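You operate a simulated robot arm through the tools that you are given. There is no shell and no other tool.

Carry out the task below with a simulated robot arm. There is one attempt and no reset: what you move stays moved.

TASK
Clamp the white panel, lay the ordered trim on the green strip and lock the red and blue swing clamps.
Fine: self-adhesive trim, colour as on the order block; it ends bonded.
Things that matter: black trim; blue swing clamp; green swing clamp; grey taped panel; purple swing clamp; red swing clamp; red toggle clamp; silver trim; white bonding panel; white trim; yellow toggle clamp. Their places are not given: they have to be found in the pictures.

The check looks at the end state, three seconds after you hand in, the way a careful person would. Anything else that was tipped, shoved, dropped, spilled or broken makes it a failure.

THE ROBOT
A 7-joint arm with a two-finger gripper, fixed in place. Base frame: the origin is on the floor under the middle of its stand, x ahead of it, y to its left, z up; the work surface is at about z = 880. Lengths are in mm, angles in rad, forces in N, time in s.
With the tool pointing down near the work surface it reaches from about 340 to 720 mm from the base axis. Its first joint turns from -1.152 to 1.152 rad. Payload 2.45 kg.
The TCP is the grasp point between the finger pads, 26 mm short of the fingertips. In the tool frame z runs along the fingers and y along their closing line. The gripper opens to 96 mm; its body begins 69 mm behind the TCP.
Orientation is that of the tool frame in the base frame, as a unit quaternion [w, x, y, z]. With the fingers straight down and closing along the base's y, the tool's x points along the base's -x, its y along +y and its z along -z.

THE INTERFACE
- The arm moves only by the tool apply_moves. Its arguments are lists of equal length, an entry for each row: "offset": the shift along the tool's x, y, z in units of 150 mm (1.0 is 150 mm), a list of three; "rot": the turn, a rotation vector about the tool's x, y, z in units of 120 degrees (1.0 is 120 degrees), a list of three; "claw": the closure, from 0 (fully open) to 1 (shut). In form: {"offset": [[tx, ty, tz], ...], "rot": [[rx, ry, rz], ...], "claw": [claw, ...]}. A call has 1 to 20 rows; each row is the pose to reach, as a shift and turn from the pose commanded when the call began, along the tool's axes at that moment. A call with a number of a shift or a turn outside -1 to 1 is refused whole. A row lasts 0.2 s, in which the tool goes at most 50 mm and 0.15 rad; a call with a longer step from one row to the next is refused whole, and so is a gripper value outside its range. Where a pose cannot be reached the arm comes as near as it can. A force on the tool above 40 N (or 10 N above the force at the start of the call, whichever is more), or a blocked arm, ends the call early, and 0.2 s more pass. Each finger travels about 50 mm/s and halts on what it meets, pressing with about 35 N; the grip force reading is that of the motor and also rises with nothing between the fingers. The clock runs only during rows and for 0.2 s after the last one: add rows that repeat a pose to give the fingers time. The reply holds the time, the measured pose of the TCP, the force on the tool along the base axes, the opening and the grip force, in the units named above and with some noise, with the torque about the TCP (base axes, N m) and any sound that the robot's microphone picked up.
- Cameras (640 x 400 px; columns grow to the right, rows downward): "scene" is fixed at [164.3, -414.9, 1414.3]; the picture's right is [0.64, -0.76, 0.00], its down [-0.48, -0.41, -0.78] and it looks along [0.59, 0.50, -0.63] (base axes); focal length 269 px, centre (320, 200). "wrist" rides on the gripper at [82, 3, -98] in the tool frame; the picture's right is [-0.04, 1.00, 0.00], its down [-0.73, -0.03, -0.68] and it looks along [-0.68, -0.03, 0.73] (tool axes); focal length 256 px, centre (320, 200).
- camera(camera): a new picture of that camera. No time passes.
- locate(camera, pixels): for up to 12 pixels [column, row] of the newest picture of that camera ("zoom" is the newest enlarged one), the place [x, y, z] in the base frame of the surface seen there, good to about 2 mm, but the place of the scene camera against the robot may be out by one fixed shift of up to 25 mm in any direction. No time passes.
- zoom(camera, box): a new picture of the part [left, top, right, bottom] of that camera's present view, enlarged. No time passes.
- job_done(): hands the job in; it is judged then, once.

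Open the gripper and draw the arm clear of the work before you hand the job in, unless the task says otherwise.

The tools are called after "Emit:" as name(argument=value, ...) on one line, values as JSON. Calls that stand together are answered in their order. apply_moves: Moves the arm, as the interface text tells. Its arguments: {"type":"object","properties":{"offset":{"type":"array","items":{"type":"array","items":{"type":"number"}}},"rot":{"type":"array","items":{"type":"array","items":{"type":"number"}}},"claw":{"type":"array","items":{"type":"number"}}},"required":["offset","rot","claw"]} The other tools are called the same way: camera (camera) takes a picture; locate (camera, pixels) gives the place of the surface under pixels of a picture; zoom (camera, box) takes an enlarged picture of a part of a camera's view; job_done () hands the job in.

At the start:

```text
clock: 0.0
ee_pos: [455.7, 22.1, 1228.1]
tcp_rot: [0.0, 0.0, 1.0, 0.0]
wrist_force: [0.3, 0.5, 0.5]
wrist_torque: [-0.02, 0.01, 0.0]
finger_gap: 96.1
gripper_force: 0.0
```

scene: 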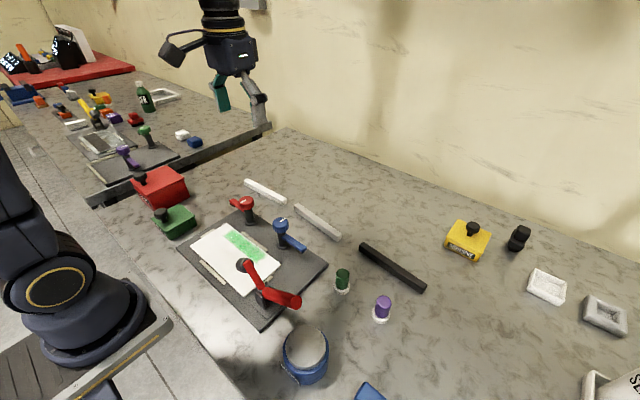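
wrist: 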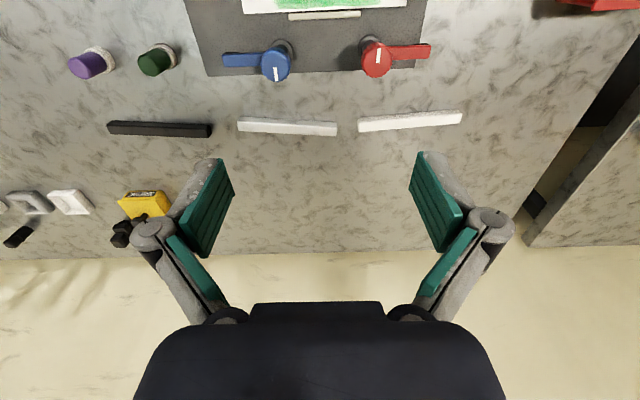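

I see a base plate with the white panel, green strip, red toggle clamp and red/blue swing clamps near (250,260) in the scene view. I zoom in for details and to find the order block.

Emit:
zoom(camera="scene", box=[160, 170, 360, 340])

Emit:
zoom(camera="scene", box=[60, 70, 240, 240])

Emit:
zoom(camera="scene", box=[420, 200, 640, 400])

Emit:
zoom(camera="scene", box=[220, 160, 440, 400])

```text
2.35 times, centred on (260, 255) of scene
```

zoom: 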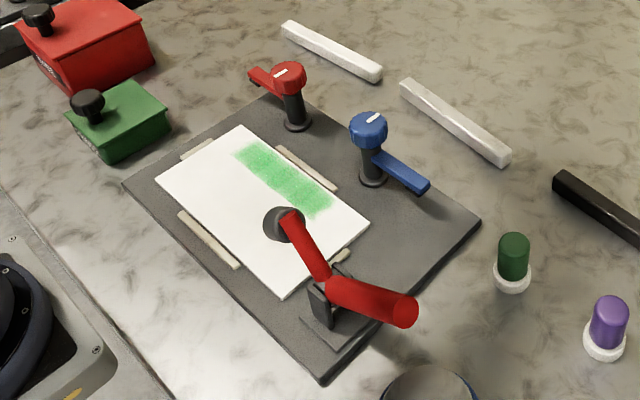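

```text
2.35 times, centred on (150, 155) of scene
```

zoom: 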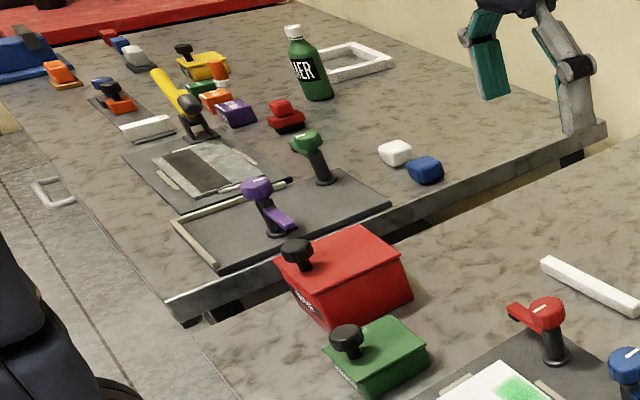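

```text
2.00 times, centred on (530, 300) of scene
```

zoom: 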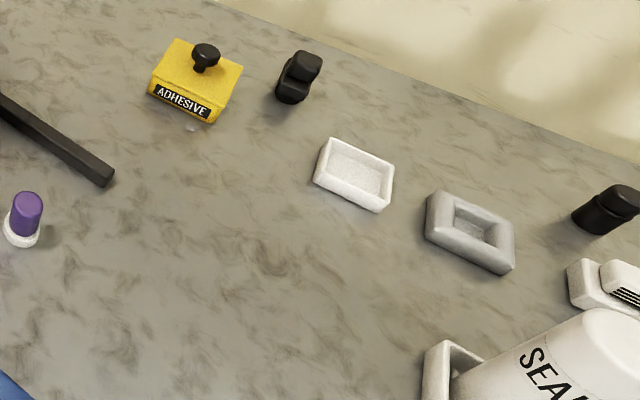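

```text
1.67 times, centred on (330, 280) of scene
```

zoom: 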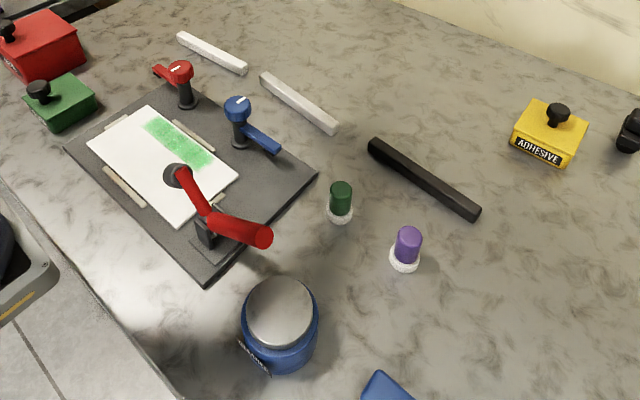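

The order block is not yet identified. I zoom on further areas: upper left, lower right and the second bench.

Emit:
zoom(camera="scene", box=[0, 10, 150, 140])

Emit:
zoom(camera="scene", box=[540, 320, 640, 400])

Emit:
zoom(camera="scene", box=[150, 120, 230, 240])

Emit:
zoom(camera="scene", box=[260, 310, 420, 400])

Emit:
zoom(camera="wrist", box=[0, 0, 240, 260])

Emit:
zoom(camera="wrist", box=[180, 0, 480, 150])

```text
3.08 times, centred on (75, 75) of scene
```

zoom: 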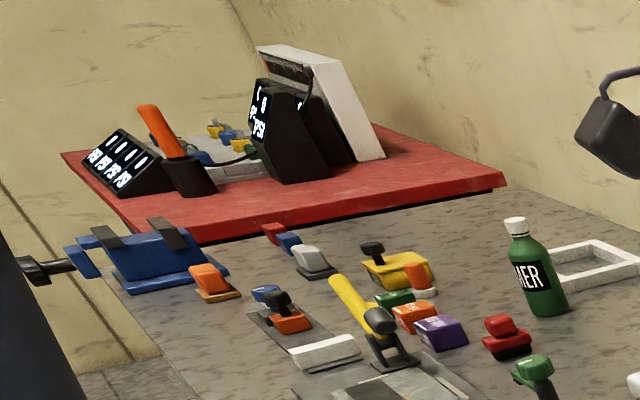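

```text
5.00 times, centred on (590, 360) of scene
```

zoom: 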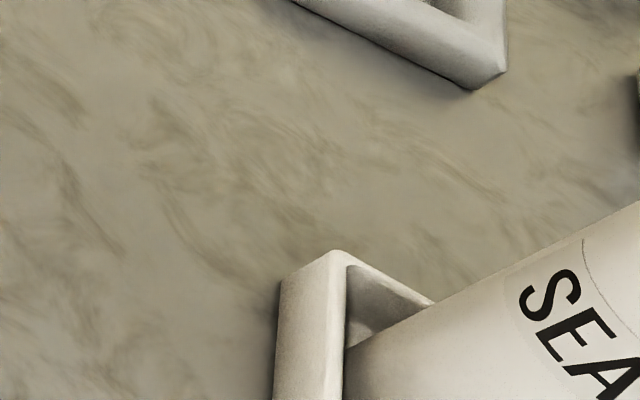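

```text
3.33 times, centred on (190, 180) of scene
```

zoom: 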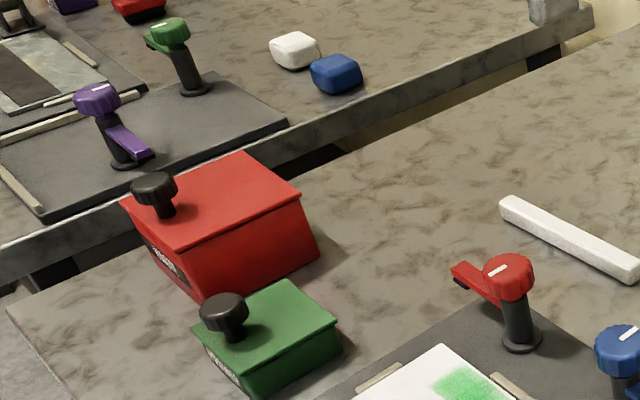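

```text
4.00 times, centred on (340, 355) of scene
```

zoom: 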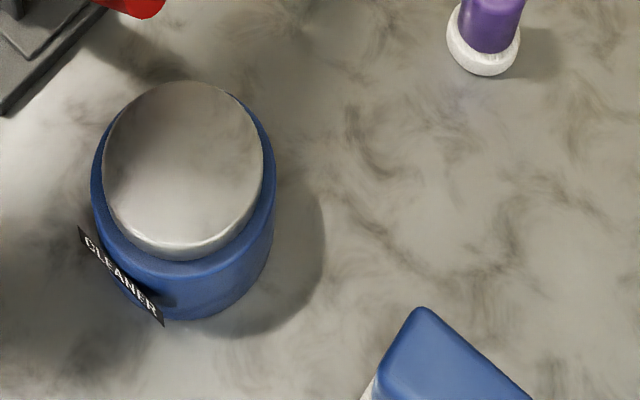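

```text
1.54 times, centred on (120, 130) of wrist
```

zoom: 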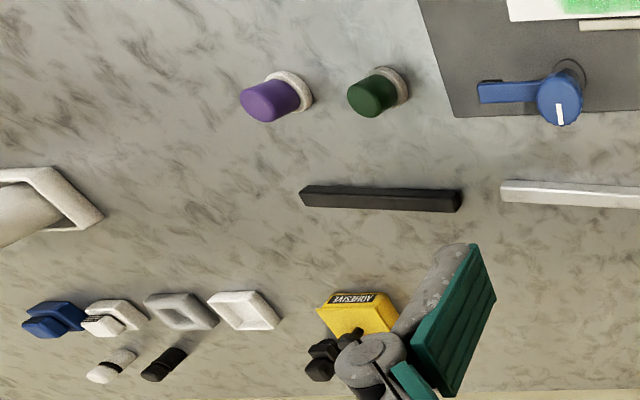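

```text
2.13 times, centred on (330, 75) of wrist
```

zoom: 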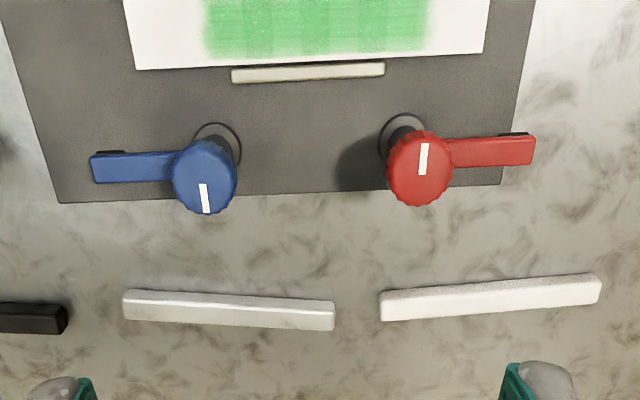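

I get positions of the key features from both cameras to estimate the scene camera shift.

Emit:
camera(camera="scene")

Emit:
camera(camera="wrist")

Emit:
locate(camera="wrist", pixels=[[276, 65], [378, 60], [239, 125], [336, 129], [360, 124], [461, 118], [109, 127], [211, 131], [228, 61], [428, 50], [289, 16], [361, 14]])

Emit:
locate(camera="scene", pixels=[[280, 224], [248, 202], [296, 206], [338, 239], [246, 181], [284, 201], [362, 247], [424, 289], [302, 248], [233, 203], [243, 264], [296, 301]])

```text
taken
```

scene: 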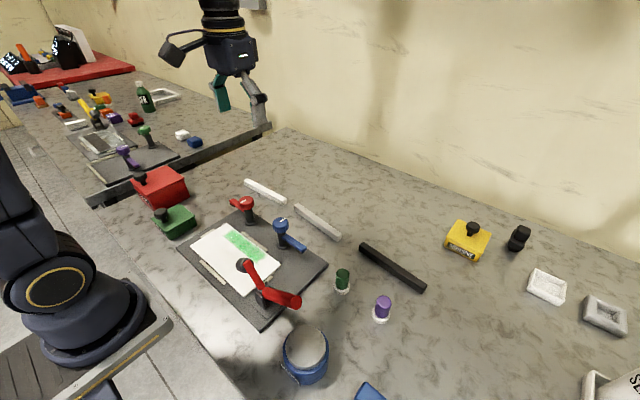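

```text
taken
```

wrist: 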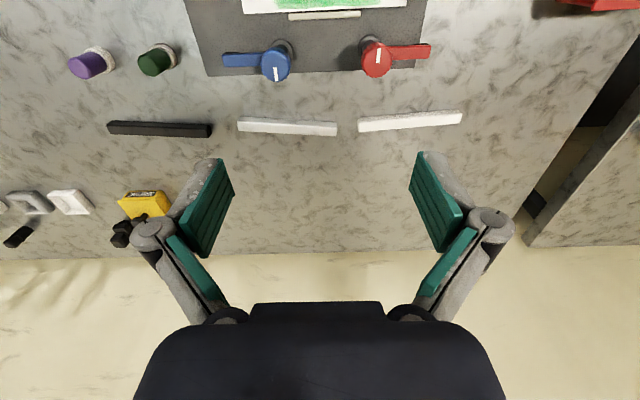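

```text
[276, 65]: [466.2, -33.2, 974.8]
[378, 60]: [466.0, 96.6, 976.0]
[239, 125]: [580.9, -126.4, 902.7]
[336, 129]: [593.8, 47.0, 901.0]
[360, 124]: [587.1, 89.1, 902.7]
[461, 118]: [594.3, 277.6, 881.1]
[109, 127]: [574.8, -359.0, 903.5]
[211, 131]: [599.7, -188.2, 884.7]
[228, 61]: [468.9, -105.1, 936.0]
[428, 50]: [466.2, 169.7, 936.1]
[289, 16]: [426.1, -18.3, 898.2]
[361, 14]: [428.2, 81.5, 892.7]
```

```text
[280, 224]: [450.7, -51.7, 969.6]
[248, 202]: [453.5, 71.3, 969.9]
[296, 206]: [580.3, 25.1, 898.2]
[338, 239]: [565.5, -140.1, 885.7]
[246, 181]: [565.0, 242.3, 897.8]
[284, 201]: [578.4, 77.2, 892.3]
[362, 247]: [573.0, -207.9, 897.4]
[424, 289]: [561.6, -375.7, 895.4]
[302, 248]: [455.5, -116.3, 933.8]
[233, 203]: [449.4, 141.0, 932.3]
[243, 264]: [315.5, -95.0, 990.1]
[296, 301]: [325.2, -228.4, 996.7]
```

Wrist vs scene gives a fixed shift of about (+14, +20, +5) for the scene camera. The red toggle clamp tip seems raised (z≈990). I turn the wrist 90° and lower to look at the toggle clamp from the +y side.

Emit:
apply_moves(offset=[[0.02, 0, 0.06], [0.04, 0, 0.12], [0.06, 0, 0.18], [0.08, 0, 0.24], [0.1, 0, 0.3], [0.12, 0, 0.36], [0.14, 0, 0.42], [0.16, 0, 0.48], [0.19, 0, 0.54], [0.22, 0, 0.6], [0.238, 0, 0.653], [0.238, 0, 0.653]], rot=[[0, 0, 0.068], [0, 0, 0.136], [0, 0, 0.204], [0, 0, 0.272], [0, 0, 0.34], [0, 0, 0.408], [0, 0, 0.476], [0, 0, 0.544], [0, 0, 0.612], [0, 0, 0.68], [0, 0, 0.75], [0, 0, 0.75]], claw=[0, 0, 0, 0, 0, 0, 0, 0, 0, 0, 0, 0])

Emit:
camera(camera="wrist")

```text
clock: 2.6
ee_pos: [419.4, 22.0, 1129.4]
tcp_rot: [0.001, 0.708, 0.706, 0.0]
wrist_force: [0.3, 0.4, -0.2]
wrist_torque: [-0.04, 0.02, -0.02]
finger_gap: 96.1
gripper_force: 0.0
```

```text
taken
```

wrist: 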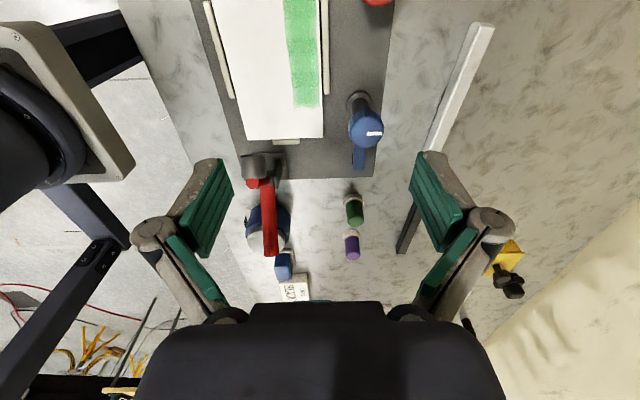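

The wrist view now shows the toggle clamp at (262,170) with the lever pointing toward -y, and a lettered white block at (293,287). I zoom in on both.

Emit:
zoom(camera="wrist", box=[200, 130, 420, 310])

Emit:
zoom(camera="wrist", box=[250, 240, 330, 310])

Emit:
zoom(camera="wrist", box=[190, 0, 410, 190])

```text
2.22 times, centred on (310, 220) of wrist
```

zoom: 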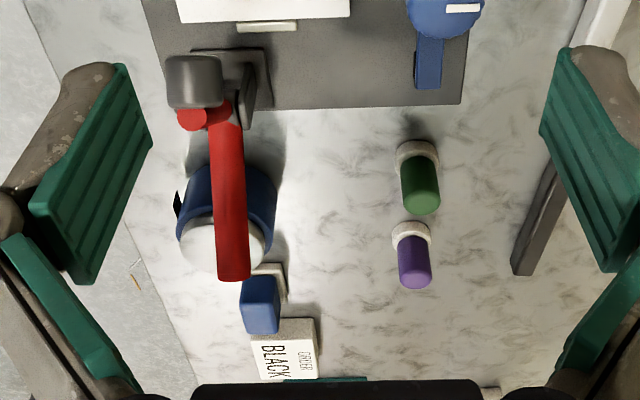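

```text
5.71 times, centred on (290, 275) of wrist
```

zoom: 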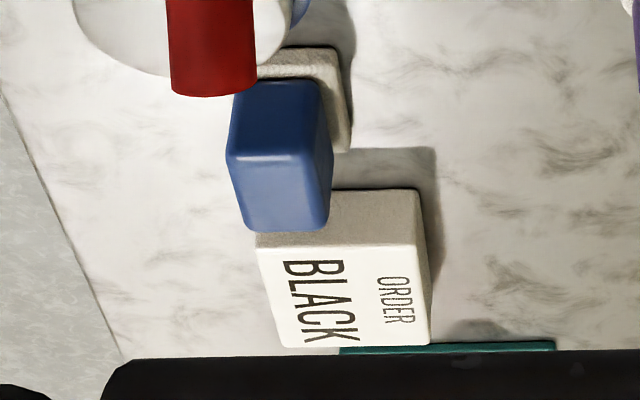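

```text
2.11 times, centred on (300, 95) of wrist
```

zoom: 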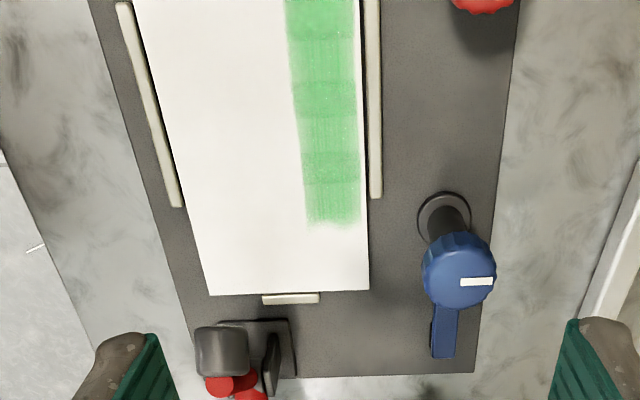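

The order block reads "ORDER BLACK". Now I inspect the toggle clamp geometry closely in the scene view.

Emit:
zoom(camera="scene", box=[225, 240, 325, 340])

Emit:
zoom(camera="scene", box=[220, 190, 320, 255])

```text
4.00 times, centred on (275, 290) of scene
```

zoom: 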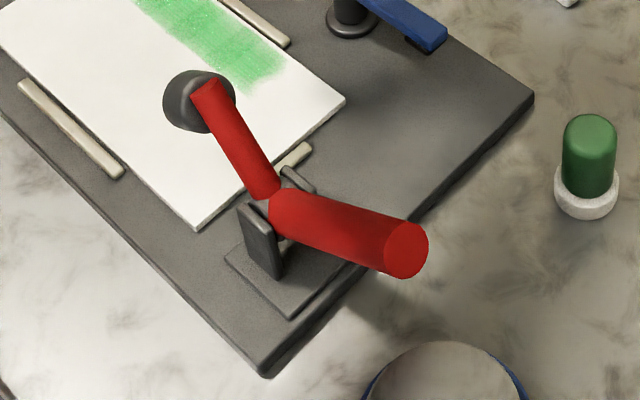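

```text
6.15 times, centred on (270, 222) of scene
```

zoom: 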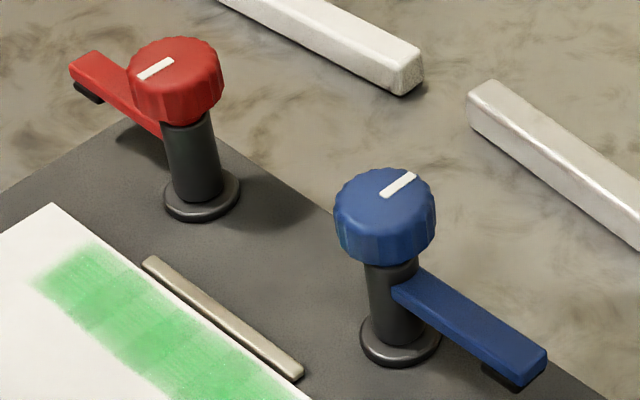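

I locate points along the toggle clamp in a fresh zoom: pad, arm, pivot, bracket, lever end, base.

Emit:
zoom(camera="scene", box=[225, 240, 325, 340])

Emit:
locate(camera="zoom", pixels=[[180, 105], [210, 95], [235, 140], [262, 185], [290, 212], [340, 232], [385, 250], [405, 250], [262, 240], [290, 300], [300, 178], [265, 372]])

Emit:
locate(camera="wrist", pixels=[[262, 165], [254, 182], [268, 185], [269, 210], [270, 250], [248, 160], [287, 160], [244, 139], [323, 137], [232, 179], [373, 177], [284, 141]])

```text
4.00 times, centred on (275, 290) of scene
```

zoom: 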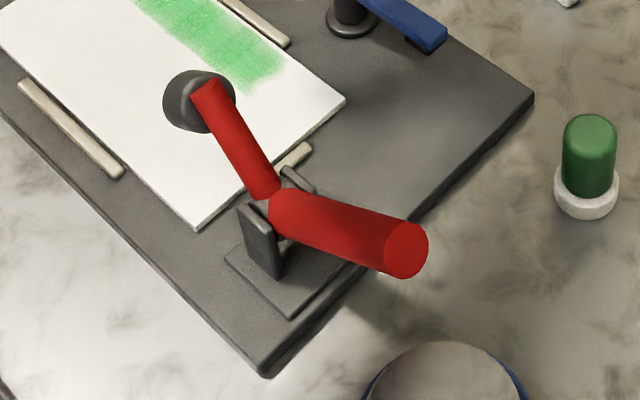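

```text
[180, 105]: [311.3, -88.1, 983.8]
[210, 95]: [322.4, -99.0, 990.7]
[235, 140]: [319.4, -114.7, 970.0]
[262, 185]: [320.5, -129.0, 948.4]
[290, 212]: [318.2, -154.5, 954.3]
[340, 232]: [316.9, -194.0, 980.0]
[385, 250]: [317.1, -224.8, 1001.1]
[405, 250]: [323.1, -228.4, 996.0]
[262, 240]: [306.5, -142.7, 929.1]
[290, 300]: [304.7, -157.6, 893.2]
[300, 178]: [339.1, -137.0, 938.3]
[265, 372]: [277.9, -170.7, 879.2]
```

```text
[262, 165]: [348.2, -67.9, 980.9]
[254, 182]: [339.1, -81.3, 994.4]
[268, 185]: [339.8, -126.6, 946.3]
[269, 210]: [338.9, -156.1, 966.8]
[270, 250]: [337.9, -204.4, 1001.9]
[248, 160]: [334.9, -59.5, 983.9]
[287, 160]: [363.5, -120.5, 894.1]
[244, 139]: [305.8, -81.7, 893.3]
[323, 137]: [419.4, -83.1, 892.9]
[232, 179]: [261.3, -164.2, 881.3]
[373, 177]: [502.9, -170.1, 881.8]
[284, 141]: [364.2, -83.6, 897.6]
```

I now know: panel top z≈893, toggle pivot near (336,-118,935), arm raised about 55°, and the lever at about 36° elevation toward -y. I move to y≈+170 to view the whole panel and the green strip.

Emit:
apply_moves(offset=[[0.3, 0, 0], [0.6, 0, 0], [0.9, 0, 0], [1.0, 0, 0], [1.0, 0, 0]], rot=[[0, 0, 0], [0, 0, 0], [0, 0, 0], [0, 0, 0], [0, 0, 0]], claw=[0, 0, 0, 0, 0])

Emit:
camera(camera="wrist")

```text
clock: 3.8
ee_pos: [419.5, 172.8, 1130.5]
tcp_rot: [0.0, 0.707, 0.707, 0.001]
wrist_force: [-0.2, -0.3, 0.4]
wrist_torque: [0.02, 0.02, -0.01]
finger_gap: 96.1
gripper_force: 0.1
```

```text
taken
```

wrist: 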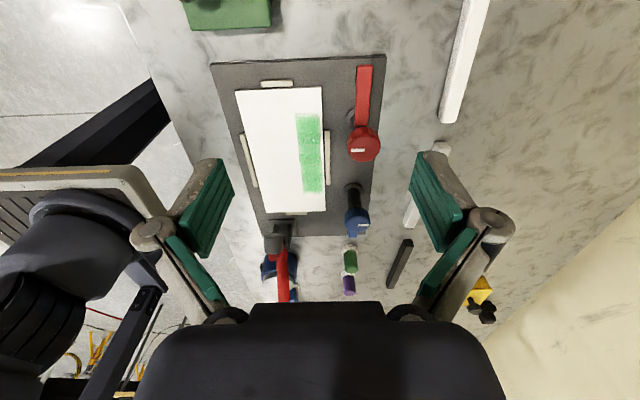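

The whole panel is in view at (235..325, 85..213) with the green strip at (295..322, 113..192). I zoom and locate the corners.

Emit:
zoom(camera="wrist", box=[200, 45, 400, 245])

Emit:
locate(camera="wrist", pixels=[[237, 91], [321, 87], [325, 211], [257, 214], [295, 114], [319, 114], [302, 191], [323, 191], [327, 131], [327, 185], [277, 84], [247, 160]])

Emit:
locate(camera="wrist", pixels=[[363, 140], [358, 150], [362, 80], [364, 66], [357, 210], [362, 226], [211, 64], [385, 55], [372, 237], [258, 238], [473, 20], [307, 150]])

```text
2.00 times, centred on (300, 145) of wrist
```

zoom: 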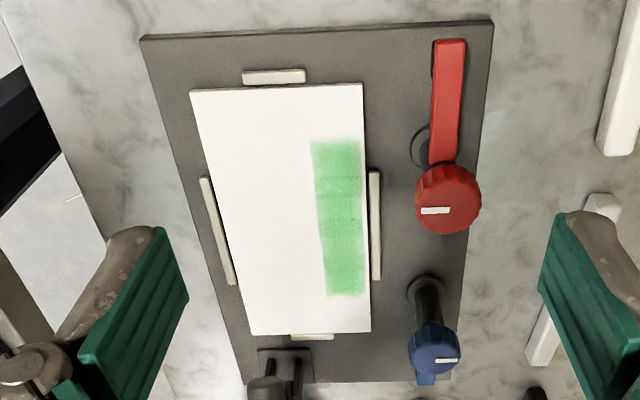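

```text
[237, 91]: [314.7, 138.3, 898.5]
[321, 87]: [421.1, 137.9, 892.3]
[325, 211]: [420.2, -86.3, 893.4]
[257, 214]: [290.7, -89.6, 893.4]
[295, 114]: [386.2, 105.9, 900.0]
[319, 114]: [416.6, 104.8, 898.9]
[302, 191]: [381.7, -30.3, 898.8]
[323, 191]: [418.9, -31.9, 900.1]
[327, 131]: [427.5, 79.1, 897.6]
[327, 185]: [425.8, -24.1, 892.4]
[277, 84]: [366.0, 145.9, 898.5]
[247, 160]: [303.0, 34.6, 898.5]
```

```text
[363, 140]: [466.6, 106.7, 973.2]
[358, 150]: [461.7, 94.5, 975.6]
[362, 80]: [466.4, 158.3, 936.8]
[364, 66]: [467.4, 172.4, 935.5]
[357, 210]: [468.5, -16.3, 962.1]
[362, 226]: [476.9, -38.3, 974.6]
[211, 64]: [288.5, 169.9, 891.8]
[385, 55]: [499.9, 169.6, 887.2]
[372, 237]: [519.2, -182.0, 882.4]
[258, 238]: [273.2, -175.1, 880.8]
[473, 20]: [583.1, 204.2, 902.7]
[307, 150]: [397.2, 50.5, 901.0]
```

Panel top is z≈899, with the green strip at x≈384–418, y≈-32–106. I locate the obstacles near the toggle lever and the black trim.

Emit:
locate(camera="scene", pixels=[[305, 348], [305, 330], [284, 368], [328, 350], [343, 275], [342, 290], [383, 303], [380, 318], [473, 228], [467, 243], [519, 235], [369, 390]])

Emit:
locate(camera="scene", pixels=[[365, 243], [358, 249], [361, 256], [426, 287], [420, 293], [392, 264], [390, 271], [390, 276], [160, 180], [175, 218], [240, 200], [275, 245]])

```text
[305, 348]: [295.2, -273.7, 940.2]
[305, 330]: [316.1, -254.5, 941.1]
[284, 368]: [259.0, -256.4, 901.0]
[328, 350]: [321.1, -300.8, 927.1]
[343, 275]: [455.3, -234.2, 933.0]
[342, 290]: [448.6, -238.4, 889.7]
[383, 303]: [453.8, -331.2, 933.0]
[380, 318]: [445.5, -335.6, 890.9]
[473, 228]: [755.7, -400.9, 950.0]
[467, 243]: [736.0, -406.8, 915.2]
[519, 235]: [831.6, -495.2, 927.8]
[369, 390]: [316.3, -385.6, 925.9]
```

```text
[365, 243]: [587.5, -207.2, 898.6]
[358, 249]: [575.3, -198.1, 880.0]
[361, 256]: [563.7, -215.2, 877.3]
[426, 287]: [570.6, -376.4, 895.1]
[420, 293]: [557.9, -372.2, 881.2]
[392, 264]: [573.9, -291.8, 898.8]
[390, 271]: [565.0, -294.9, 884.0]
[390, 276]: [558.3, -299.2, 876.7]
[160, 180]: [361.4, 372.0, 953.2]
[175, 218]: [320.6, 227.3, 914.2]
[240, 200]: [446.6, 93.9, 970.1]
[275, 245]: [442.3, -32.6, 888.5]
```

The cleaner jar top is at z≈946 around (320,-245), so gripping the lever near (338,-192,981) with fingers closing along x is clear of it. I move toward the lever in stages, staying high.

Emit:
apply_moves(offset=[[-0.25, -0.136, 0], [-0.5, -0.272, 0], [-0.75, -0.408, 0], [-1.0, -0.543, 0]], rot=[[0, 0, 0], [0, 0, 0], [0, 0, 0], [0, 0, 0]], claw=[0, 0, 0, 0])

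Emit:
apply_moves(offset=[[-0.33, 0, 0], [-0.66, 0, 0], [-1.0, 0, 0], [-1.0, 0, 0]], rot=[[0, 0, 0], [0, 0, 0], [0, 0, 0], [0, 0, 0]], claw=[0, 0, 0, 0])

Emit:
camera(camera="wrist")

Emit:
camera(camera="scene")

```text
clock: 4.8
ee_pos: [337.2, 24.3, 1129.8]
tcp_rot: [0.0, 0.706, 0.708, 0.0]
wrist_force: [0.1, -0.5, 0.6]
wrist_torque: [-0.01, -0.03, 0.01]
finger_gap: 96.0
gripper_force: 0.1
```

```text
refused: row 3 steps farther than a row can; nothing moved
```

```text
taken
```

wrist: 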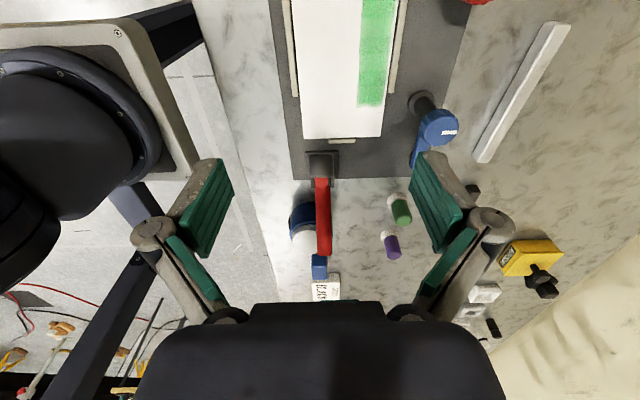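

```text
taken
```

scene: 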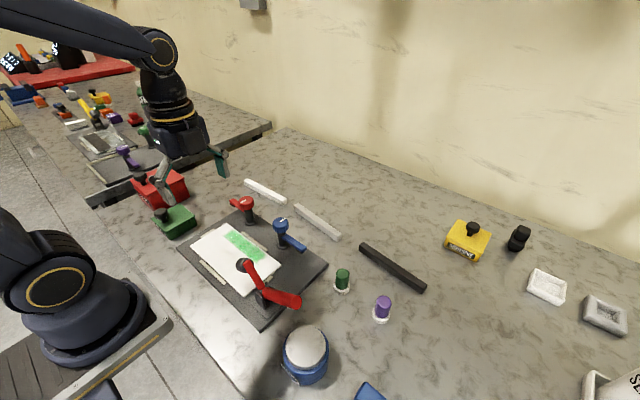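

The lever is now centered under the gripper line (columns 316–330). I locate several points along it to refine its x and slope, then continue.

Emit:
locate(camera="wrist", pixels=[[322, 185], [322, 200], [323, 220], [323, 240], [323, 250], [323, 254], [310, 165], [336, 165], [317, 230], [330, 230], [324, 160], [322, 176]])

Emit:
apply_moves(offset=[[-0.3, 0, 0], [-0.6, 0, 0], [-0.9, 0, 0], [-1.0, 0, 0]], rot=[[0, 0, 0], [0, 0, 0], [0, 0, 0], [0, 0, 0]], claw=[0, 0, 0, 0])

Emit:
camera(camera="wrist")

```text
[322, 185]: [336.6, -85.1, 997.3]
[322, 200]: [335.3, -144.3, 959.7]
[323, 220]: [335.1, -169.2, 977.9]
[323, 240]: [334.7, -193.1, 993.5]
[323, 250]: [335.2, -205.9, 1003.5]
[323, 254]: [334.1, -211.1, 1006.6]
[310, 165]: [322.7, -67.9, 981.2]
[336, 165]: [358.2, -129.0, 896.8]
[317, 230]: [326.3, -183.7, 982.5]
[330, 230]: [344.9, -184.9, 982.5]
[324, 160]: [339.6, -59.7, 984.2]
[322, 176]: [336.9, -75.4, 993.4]
```

```text
clock: 5.8
ee_pos: [337.0, -125.4, 1131.4]
tcp_rot: [0.001, 0.706, 0.708, 0.0]
wrist_force: [0.4, -0.6, -1.0]
wrist_torque: [-0.02, -0.02, 0.02]
finger_gap: 95.8
gripper_force: 0.1
```

```text
taken
```

wrist: 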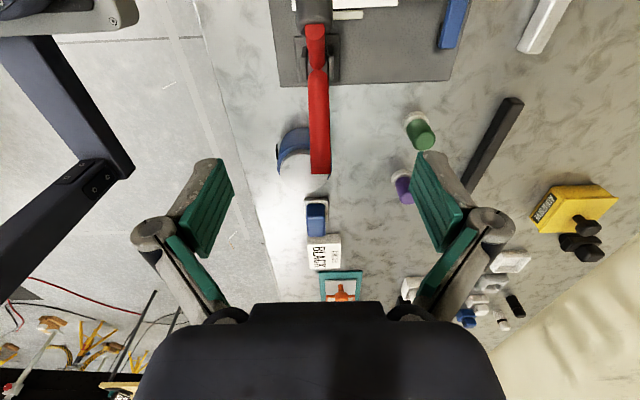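

Lever center line: x≈335.5, passing (-199,985) to the end at (-217,998), pivot about (-118,928). I move over the grip point and descend with the fingers open, straddling the lever along x.

Emit:
apply_moves(offset=[[-0.224, -0.01, 0], [-0.447, -0.02, 0], [-0.447, -0.02, 0.2], [-0.447, -0.02, 0.45], [-0.447, -0.02, 0.7], [-0.447, -0.02, 0.85], [-0.447, -0.02, 0.974], [-0.447, -0.02, 0.974]], rot=[[0, 0, 0], [0, 0, 0], [0, 0, 0], [0, 0, 0], [0, 0, 0], [0, 0, 0], [0, 0, 0], [0, 0, 0]], claw=[0, 0, 0, 0, 0, 0, 0, 0])

Emit:
camera(camera="wrist")

Emit:
zoom(camera="scene", box=[200, 180, 380, 360])

```text
clock: 7.6
ee_pos: [335.3, -195.1, 984.9]
tcp_rot: [0.0, 0.707, 0.707, -0.001]
wrist_force: [0.6, 0.0, -0.5]
wrist_torque: [0.01, 0.01, -0.02]
finger_gap: 96.0
gripper_force: 0.1
```

```text
taken
```

wrist: 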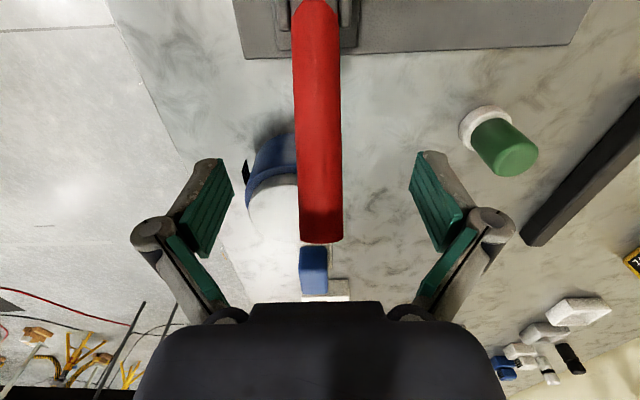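

```text
2.22 times, centred on (290, 270) of scene
```

zoom: 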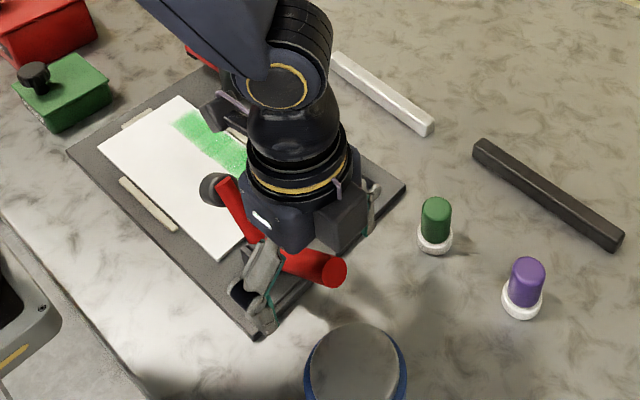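

The lever is centered between the pads. I close on it, giving enough rows for the fingers to travel.

Emit:
apply_moves(offset=[[0, 0, 0], [0, 0, 0], [0, 0, 0], [0, 0, 0], [0, 0, 0], [0, 0, 0]], rot=[[0, 0, 0], [0, 0, 0], [0, 0, 0], [0, 0, 0], [0, 0, 0], [0, 0, 0]], claw=[1, 1, 1, 1, 1, 1])

```text
clock: 9.0
ee_pos: [335.2, -194.8, 984.8]
tcp_rot: [0.0, 0.707, 0.707, 0.0]
wrist_force: [-1.3, -0.9, 0.7]
wrist_torque: [0.01, -0.01, 0.03]
finger_gap: 21.7
gripper_force: 44.6
```

The lever is gripped (gap 21.7). I swing it up along the arc about the pivot in small steps, checking force.

Emit:
apply_moves(offset=[[0.034, 0, -0.043], [0.073, 0, -0.083], [0.114, 0, -0.12], [0.114, 0, -0.12]], rot=[[0, 0, 0], [0, 0, 0], [0, 0, 0], [0, 0, 0]], claw=[1, 1, 1, 1])

Emit:
camera(camera="wrist")

Emit:
zoom(camera="scene", box=[200, 180, 380, 360])

```text
clock: 10.0
ee_pos: [335.1, -178.9, 1002.7]
tcp_rot: [0.003, 0.706, 0.708, 0.0]
wrist_force: [6.1, -16.1, -7.0]
wrist_torque: [-1.38, -0.03, 0.02]
finger_gap: 21.8
gripper_force: 44.5
```

```text
taken
```

wrist: 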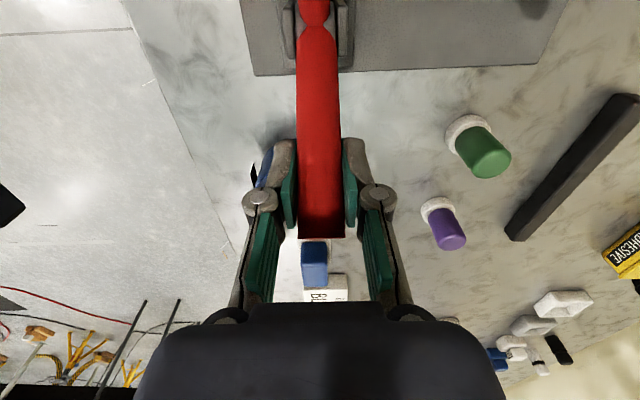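

```text
2.22 times, centred on (290, 270) of scene
```

zoom: 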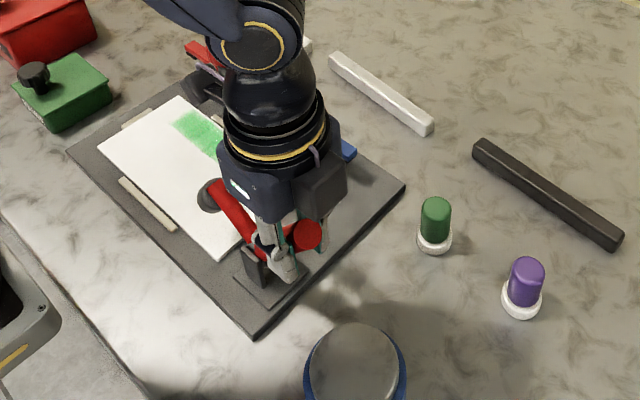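

The lever is rising smoothly with modest force (16 N). I continue along the arc to about 72°.

Emit:
apply_moves(offset=[[0.045, 0, -0.033], [0.093, 0, -0.061], [0.142, 0, -0.087], [0.185, 0, -0.103], [0.185, 0, -0.103]], rot=[[0, 0, 0], [0, 0, 0], [0, 0, 0], [0, 0, 0], [0, 0, 0]], claw=[1, 1, 1, 1, 1])

Emit:
camera(camera="wrist")

Emit:
zoom(camera="scene", box=[200, 180, 380, 360])

```text
clock: 11.2
ee_pos: [333.7, -150.3, 1017.5]
tcp_rot: [0.002, 0.707, 0.707, 0.001]
wrist_force: [10.3, -16.0, -27.7]
wrist_torque: [-1.97, -0.14, -0.11]
finger_gap: 22.2
gripper_force: 44.9
```

```text
taken
```

wrist: 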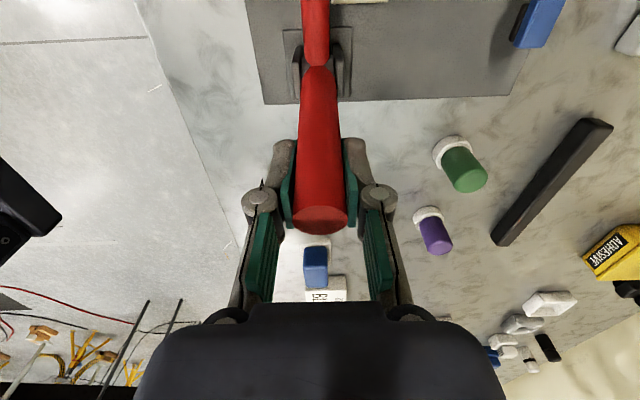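

```text
2.22 times, centred on (290, 270) of scene
```

zoom: 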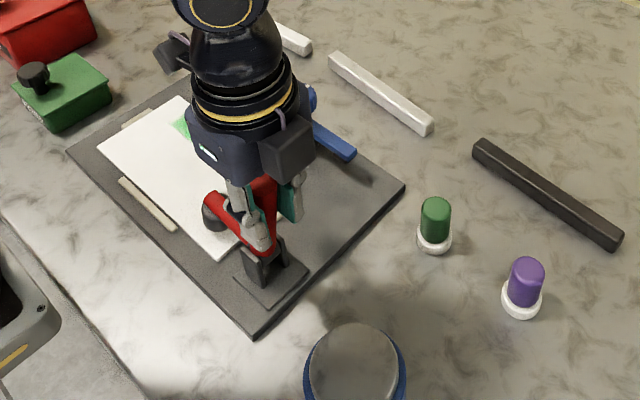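

The force is growing mostly from the grip resisting the lever's rotation (torque -1.97 N·m). I measure the lever's current line before continuing with a matching tool rotation.

Emit:
locate(camera="wrist", pixels=[[318, 85], [319, 120], [320, 150], [320, 180], [320, 203], [320, 220], [314, 20], [314, 50], [300, 60], [345, 60]])

```text
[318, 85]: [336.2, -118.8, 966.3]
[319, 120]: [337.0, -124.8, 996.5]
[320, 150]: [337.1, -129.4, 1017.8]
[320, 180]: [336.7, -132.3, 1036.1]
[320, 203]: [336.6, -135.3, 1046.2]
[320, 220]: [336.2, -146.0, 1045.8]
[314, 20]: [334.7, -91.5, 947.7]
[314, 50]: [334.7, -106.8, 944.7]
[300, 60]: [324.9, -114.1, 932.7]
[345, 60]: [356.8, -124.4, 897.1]
```

The lever is at about 78° and the arm is 11° above horizontal. I continue pushing mostly +y with a small matching tool tilt to relieve the torque.

Emit:
apply_moves(offset=[[0.02, 0, 0.01], [0.05, 0, 0.02], [0.08, 0, 0.02], [0.11, 0, 0.02], [0.14, 0, 0.02], [0.14, 0, 0.02]], rot=[[0, -0.02, 0], [0, -0.04, 0], [0, -0.06, 0], [0, -0.08, 0], [0, -0.1, 0], [0, -0.1, 0]], claw=[1, 1, 1, 1, 1, 1])

Emit:
camera(camera="wrist")

Emit:
locate(camera="wrist", pixels=[[318, 85], [319, 120], [320, 150], [320, 180], [320, 200], [314, 10], [314, 20], [314, 30]])

```text
clock: 11.7
ee_pos: [333.9, -144.6, 1018.8]
tcp_rot: [0.02, 0.707, 0.707, -0.018]
wrist_force: [-3.9, -0.4, 7.2]
wrist_torque: [0.07, 0.16, 0.03]
finger_gap: 22.3
gripper_force: 45.1
stopped in row 2: the force on the tool passed its limit at 54 N (the readings are from after the stop); the commanded pose is now the measured one
```

```text
taken
```

wrist: 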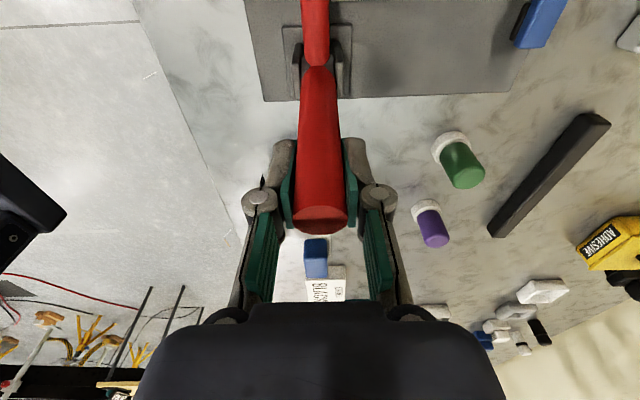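

```text
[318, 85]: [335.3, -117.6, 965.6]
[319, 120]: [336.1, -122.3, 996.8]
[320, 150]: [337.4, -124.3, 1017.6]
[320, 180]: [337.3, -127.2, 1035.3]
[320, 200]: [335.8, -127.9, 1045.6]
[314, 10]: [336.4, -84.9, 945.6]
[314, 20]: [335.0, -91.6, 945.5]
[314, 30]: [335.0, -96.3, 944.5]
```

The lever is at about 83° and the stop relaxed the forces. I continue with gentle 2 mm steps, rotating slightly with the lever.

Emit:
apply_moves(offset=[[0.013, 0, 0], [0.026, 0, 0], [0.04, 0, 0], [0.04, 0, 0]], rot=[[0, -0.012, 0], [0, -0.024, 0], [0, -0.036, 0], [0, -0.036, 0]], claw=[1, 1, 1, 1])

Emit:
camera(camera="wrist")

Emit:
locate(camera="wrist", pixels=[[318, 85], [319, 120], [320, 150], [320, 180], [320, 200], [314, 10], [314, 20], [314, 30]])

```text
clock: 12.3
ee_pos: [335.3, -140.7, 1019.1]
tcp_rot: [0.035, 0.707, 0.706, -0.033]
wrist_force: [-5.1, 1.6, 12.5]
wrist_torque: [0.36, 0.18, 0.06]
finger_gap: 22.3
gripper_force: 44.8
stopped in row 3: the force on the tool passed its limit at 42 N (the readings are from after the stop); the commanded pose is now the measured one
```

```text
taken
```

wrist: 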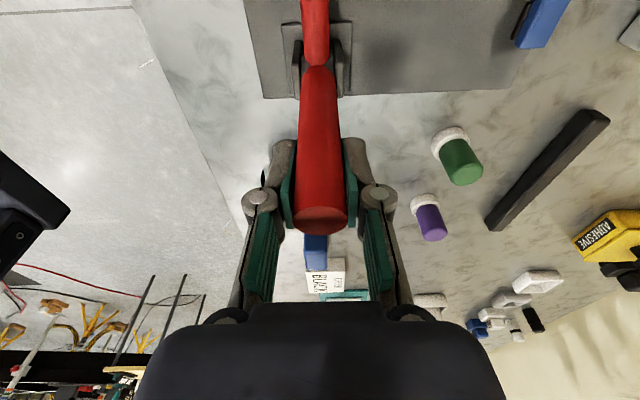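

```text
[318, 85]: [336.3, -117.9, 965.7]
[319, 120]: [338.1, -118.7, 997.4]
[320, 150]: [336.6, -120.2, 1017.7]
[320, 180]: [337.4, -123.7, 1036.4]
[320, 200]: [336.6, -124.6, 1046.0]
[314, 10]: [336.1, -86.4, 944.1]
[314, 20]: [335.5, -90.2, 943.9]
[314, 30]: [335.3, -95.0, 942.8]
```

The lever is at about 85° and the remaining force looks partly parasitic from the grip. I open slightly to see whether the lever holds by itself.

Emit:
apply_moves(offset=[[0, 0, 0], [0, 0, 0], [0, 0, 0]], rot=[[0, 0, 0], [0, 0, 0], [0, 0, 0]], claw=[0.6, 0.6, 0.6])

Emit:
camera(camera="wrist")

Emit:
locate(camera="wrist", pixels=[[318, 85], [319, 120], [320, 150], [320, 180], [320, 200], [314, 10], [314, 20], [314, 30]])

```text
clock: 13.1
ee_pos: [334.4, -141.1, 1018.2]
tcp_rot: [0.037, 0.706, 0.706, -0.034]
wrist_force: [-0.2, 0.4, 0.0]
wrist_torque: [-0.02, 0.04, -0.03]
finger_gap: 38.4
gripper_force: 0.0
```

```text
taken
```

wrist: 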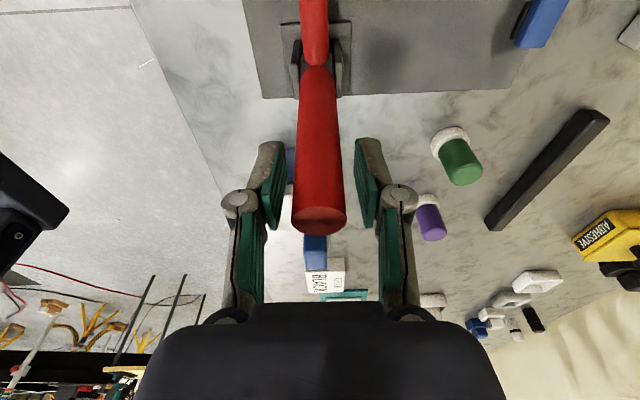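

```text
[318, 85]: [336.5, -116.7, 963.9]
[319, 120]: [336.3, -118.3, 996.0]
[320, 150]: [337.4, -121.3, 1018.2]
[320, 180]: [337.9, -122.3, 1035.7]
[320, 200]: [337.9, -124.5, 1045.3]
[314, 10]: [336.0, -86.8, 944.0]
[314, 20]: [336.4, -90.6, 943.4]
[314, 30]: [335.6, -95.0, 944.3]
```

The lever stays at about 85° when released. I check the pad height over the panel in the scene view.

Emit:
zoom(camera="scene", box=[215, 220, 315, 320])

Emit:
locate(camera="zoom", pixels=[[190, 150], [180, 170], [185, 185], [200, 160], [175, 155], [240, 220]])

```text
4.00 times, centred on (265, 270) of scene
```

zoom: 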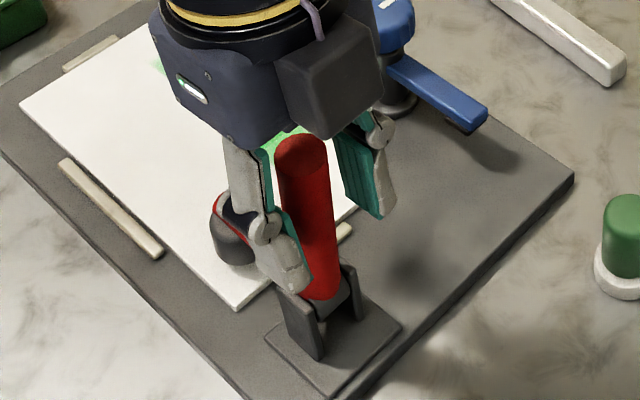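

```text
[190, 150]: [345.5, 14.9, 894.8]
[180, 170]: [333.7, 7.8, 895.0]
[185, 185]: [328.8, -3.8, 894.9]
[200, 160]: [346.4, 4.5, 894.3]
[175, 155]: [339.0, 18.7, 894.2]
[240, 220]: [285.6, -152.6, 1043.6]
```

The pad is at zoom (230,245). I locate points on it and just below it.

Emit:
locate(camera="zoom", pixels=[[216, 215], [215, 240], [225, 255], [232, 262], [240, 264], [236, 270], [220, 262], [222, 200], [235, 235]])

```text
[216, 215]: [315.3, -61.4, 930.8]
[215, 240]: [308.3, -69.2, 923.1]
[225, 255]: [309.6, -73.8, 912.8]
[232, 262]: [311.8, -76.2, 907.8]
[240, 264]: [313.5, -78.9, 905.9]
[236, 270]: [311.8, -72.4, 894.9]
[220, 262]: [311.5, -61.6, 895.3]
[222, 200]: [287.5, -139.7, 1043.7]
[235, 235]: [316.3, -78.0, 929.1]
```

The pad is still roughly 5–10 mm above the panel, so a little more rotation is needed. I'll back off upward, straighten the tool, and push the lever end from the -y side with closed fingers.

Emit:
apply_moves(offset=[[0, 0, -0.15], [0, 0, -0.3], [0, 0, -0.45], [0, 0, -0.55], [0, 0, -0.55]], rot=[[0, 0, 0], [0, 0.015, 0], [0, 0.03, 0], [0, 0.048, 0], [0, 0.048, 0]], claw=[0.55, 0.55, 0.55, 0.55, 0.55])

Emit:
camera(camera="wrist")

```text
clock: 14.3
ee_pos: [334.8, -132.6, 1102.3]
tcp_rot: [0.001, 0.707, 0.707, 0.002]
wrist_force: [-0.6, -0.5, 0.8]
wrist_torque: [-0.01, -0.01, 0.04]
finger_gap: 43.4
gripper_force: 0.1
```

```text
taken
```

wrist: 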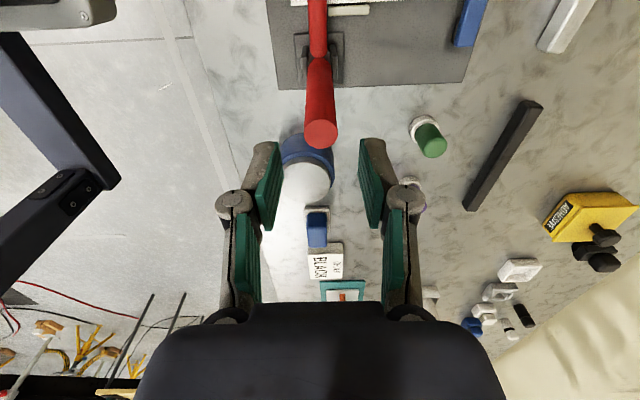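

Emit:
locate(camera="wrist", pixels=[[320, 75], [320, 95], [321, 115], [321, 128], [321, 145], [318, 20], [318, 40], [303, 45], [338, 45], [290, 165], [310, 195]])

```text
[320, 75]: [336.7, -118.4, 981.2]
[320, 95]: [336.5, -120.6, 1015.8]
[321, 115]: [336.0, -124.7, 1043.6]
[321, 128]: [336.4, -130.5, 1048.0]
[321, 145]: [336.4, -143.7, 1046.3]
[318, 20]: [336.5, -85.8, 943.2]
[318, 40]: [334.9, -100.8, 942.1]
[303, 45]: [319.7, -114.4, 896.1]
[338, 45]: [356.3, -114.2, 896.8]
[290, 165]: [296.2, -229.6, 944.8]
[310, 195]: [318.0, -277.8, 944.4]
```

Lever cap is at y≈-125…-146, z≈1047. I move to the -y side (y≈-185), close the fingers and descend so the fingertips stand behind the lever's top.

Emit:
apply_moves(offset=[[-0.175, 0.008, 0], [-0.35, 0.008, 0], [-0.35, 0.008, 0], [-0.35, 0.008, 0], [-0.35, 0.008, 0.2], [-0.35, 0.008, 0.4], [-0.35, 0.008, 0.4]], rot=[[0, 0, 0], [0, 0, 0], [0, 0, 0], [0, 0, 0], [0, 0, 0], [0, 0, 0], [0, 0, 0]], claw=[0.55, 1, 1, 1, 1, 1, 1])

Emit:
camera(camera="wrist")

Emit:
zoom(camera="scene", box=[215, 200, 335, 320])

```text
clock: 15.9
ee_pos: [336.4, -185.2, 1040.5]
tcp_rot: [0.001, 0.707, 0.707, 0.003]
wrist_force: [0.5, -0.4, 0.4]
wrist_torque: [0.0, 0.02, 0.01]
finger_gap: 0.0
gripper_force: 28.1
```

```text
taken
```

wrist: 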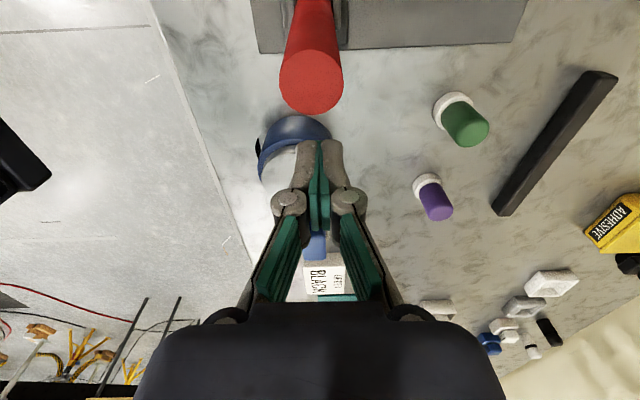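

```text
3.33 times, centred on (275, 260) of scene
```

zoom: 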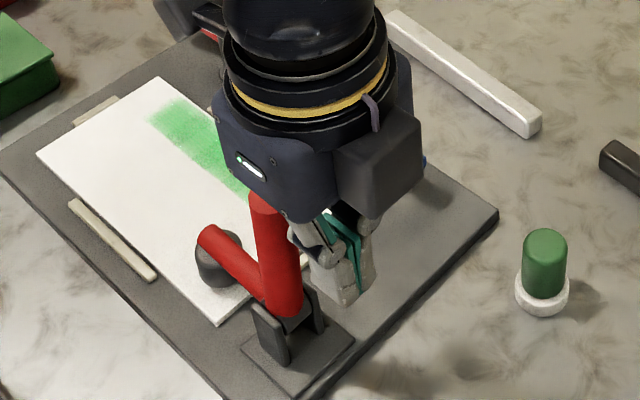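

Fingers are closed behind the lever. I push +y in small steps, watching for force and any click.

Emit:
apply_moves(offset=[[0.04, 0, 0], [0.08, 0, 0], [0.11, 0, 0], [0.14, 0, 0], [0.17, 0, 0], [0.2, 0, 0], [0.23, 0, 0]], rot=[[0, 0, 0], [0, 0, 0], [0, 0, 0], [0, 0, 0], [0, 0, 0], [0, 0, 0], [0, 0, 0]], claw=[1, 1, 1, 1, 1, 1, 1])

Emit:
camera(camera="wrist")

Emit:
zoom(camera="scene", box=[215, 200, 335, 320])

```text
clock: 17.5
ee_pos: [337.2, -151.7, 1040.2]
tcp_rot: [0.002, 0.707, 0.707, 0.003]
wrist_force: [-0.2, -2.2, 0.6]
wrist_torque: [-0.03, 0.01, 0.03]
finger_gap: 0.0
gripper_force: 28.6
```

```text
taken
```

wrist: 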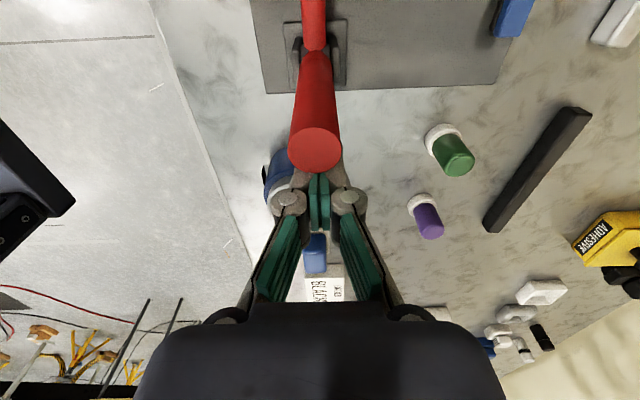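

```text
3.33 times, centred on (275, 260) of scene
```

zoom: 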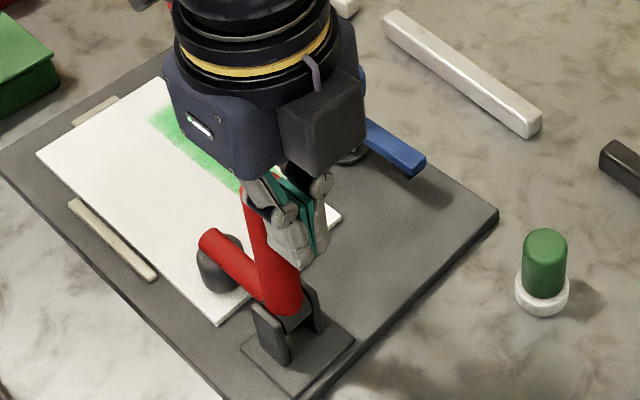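

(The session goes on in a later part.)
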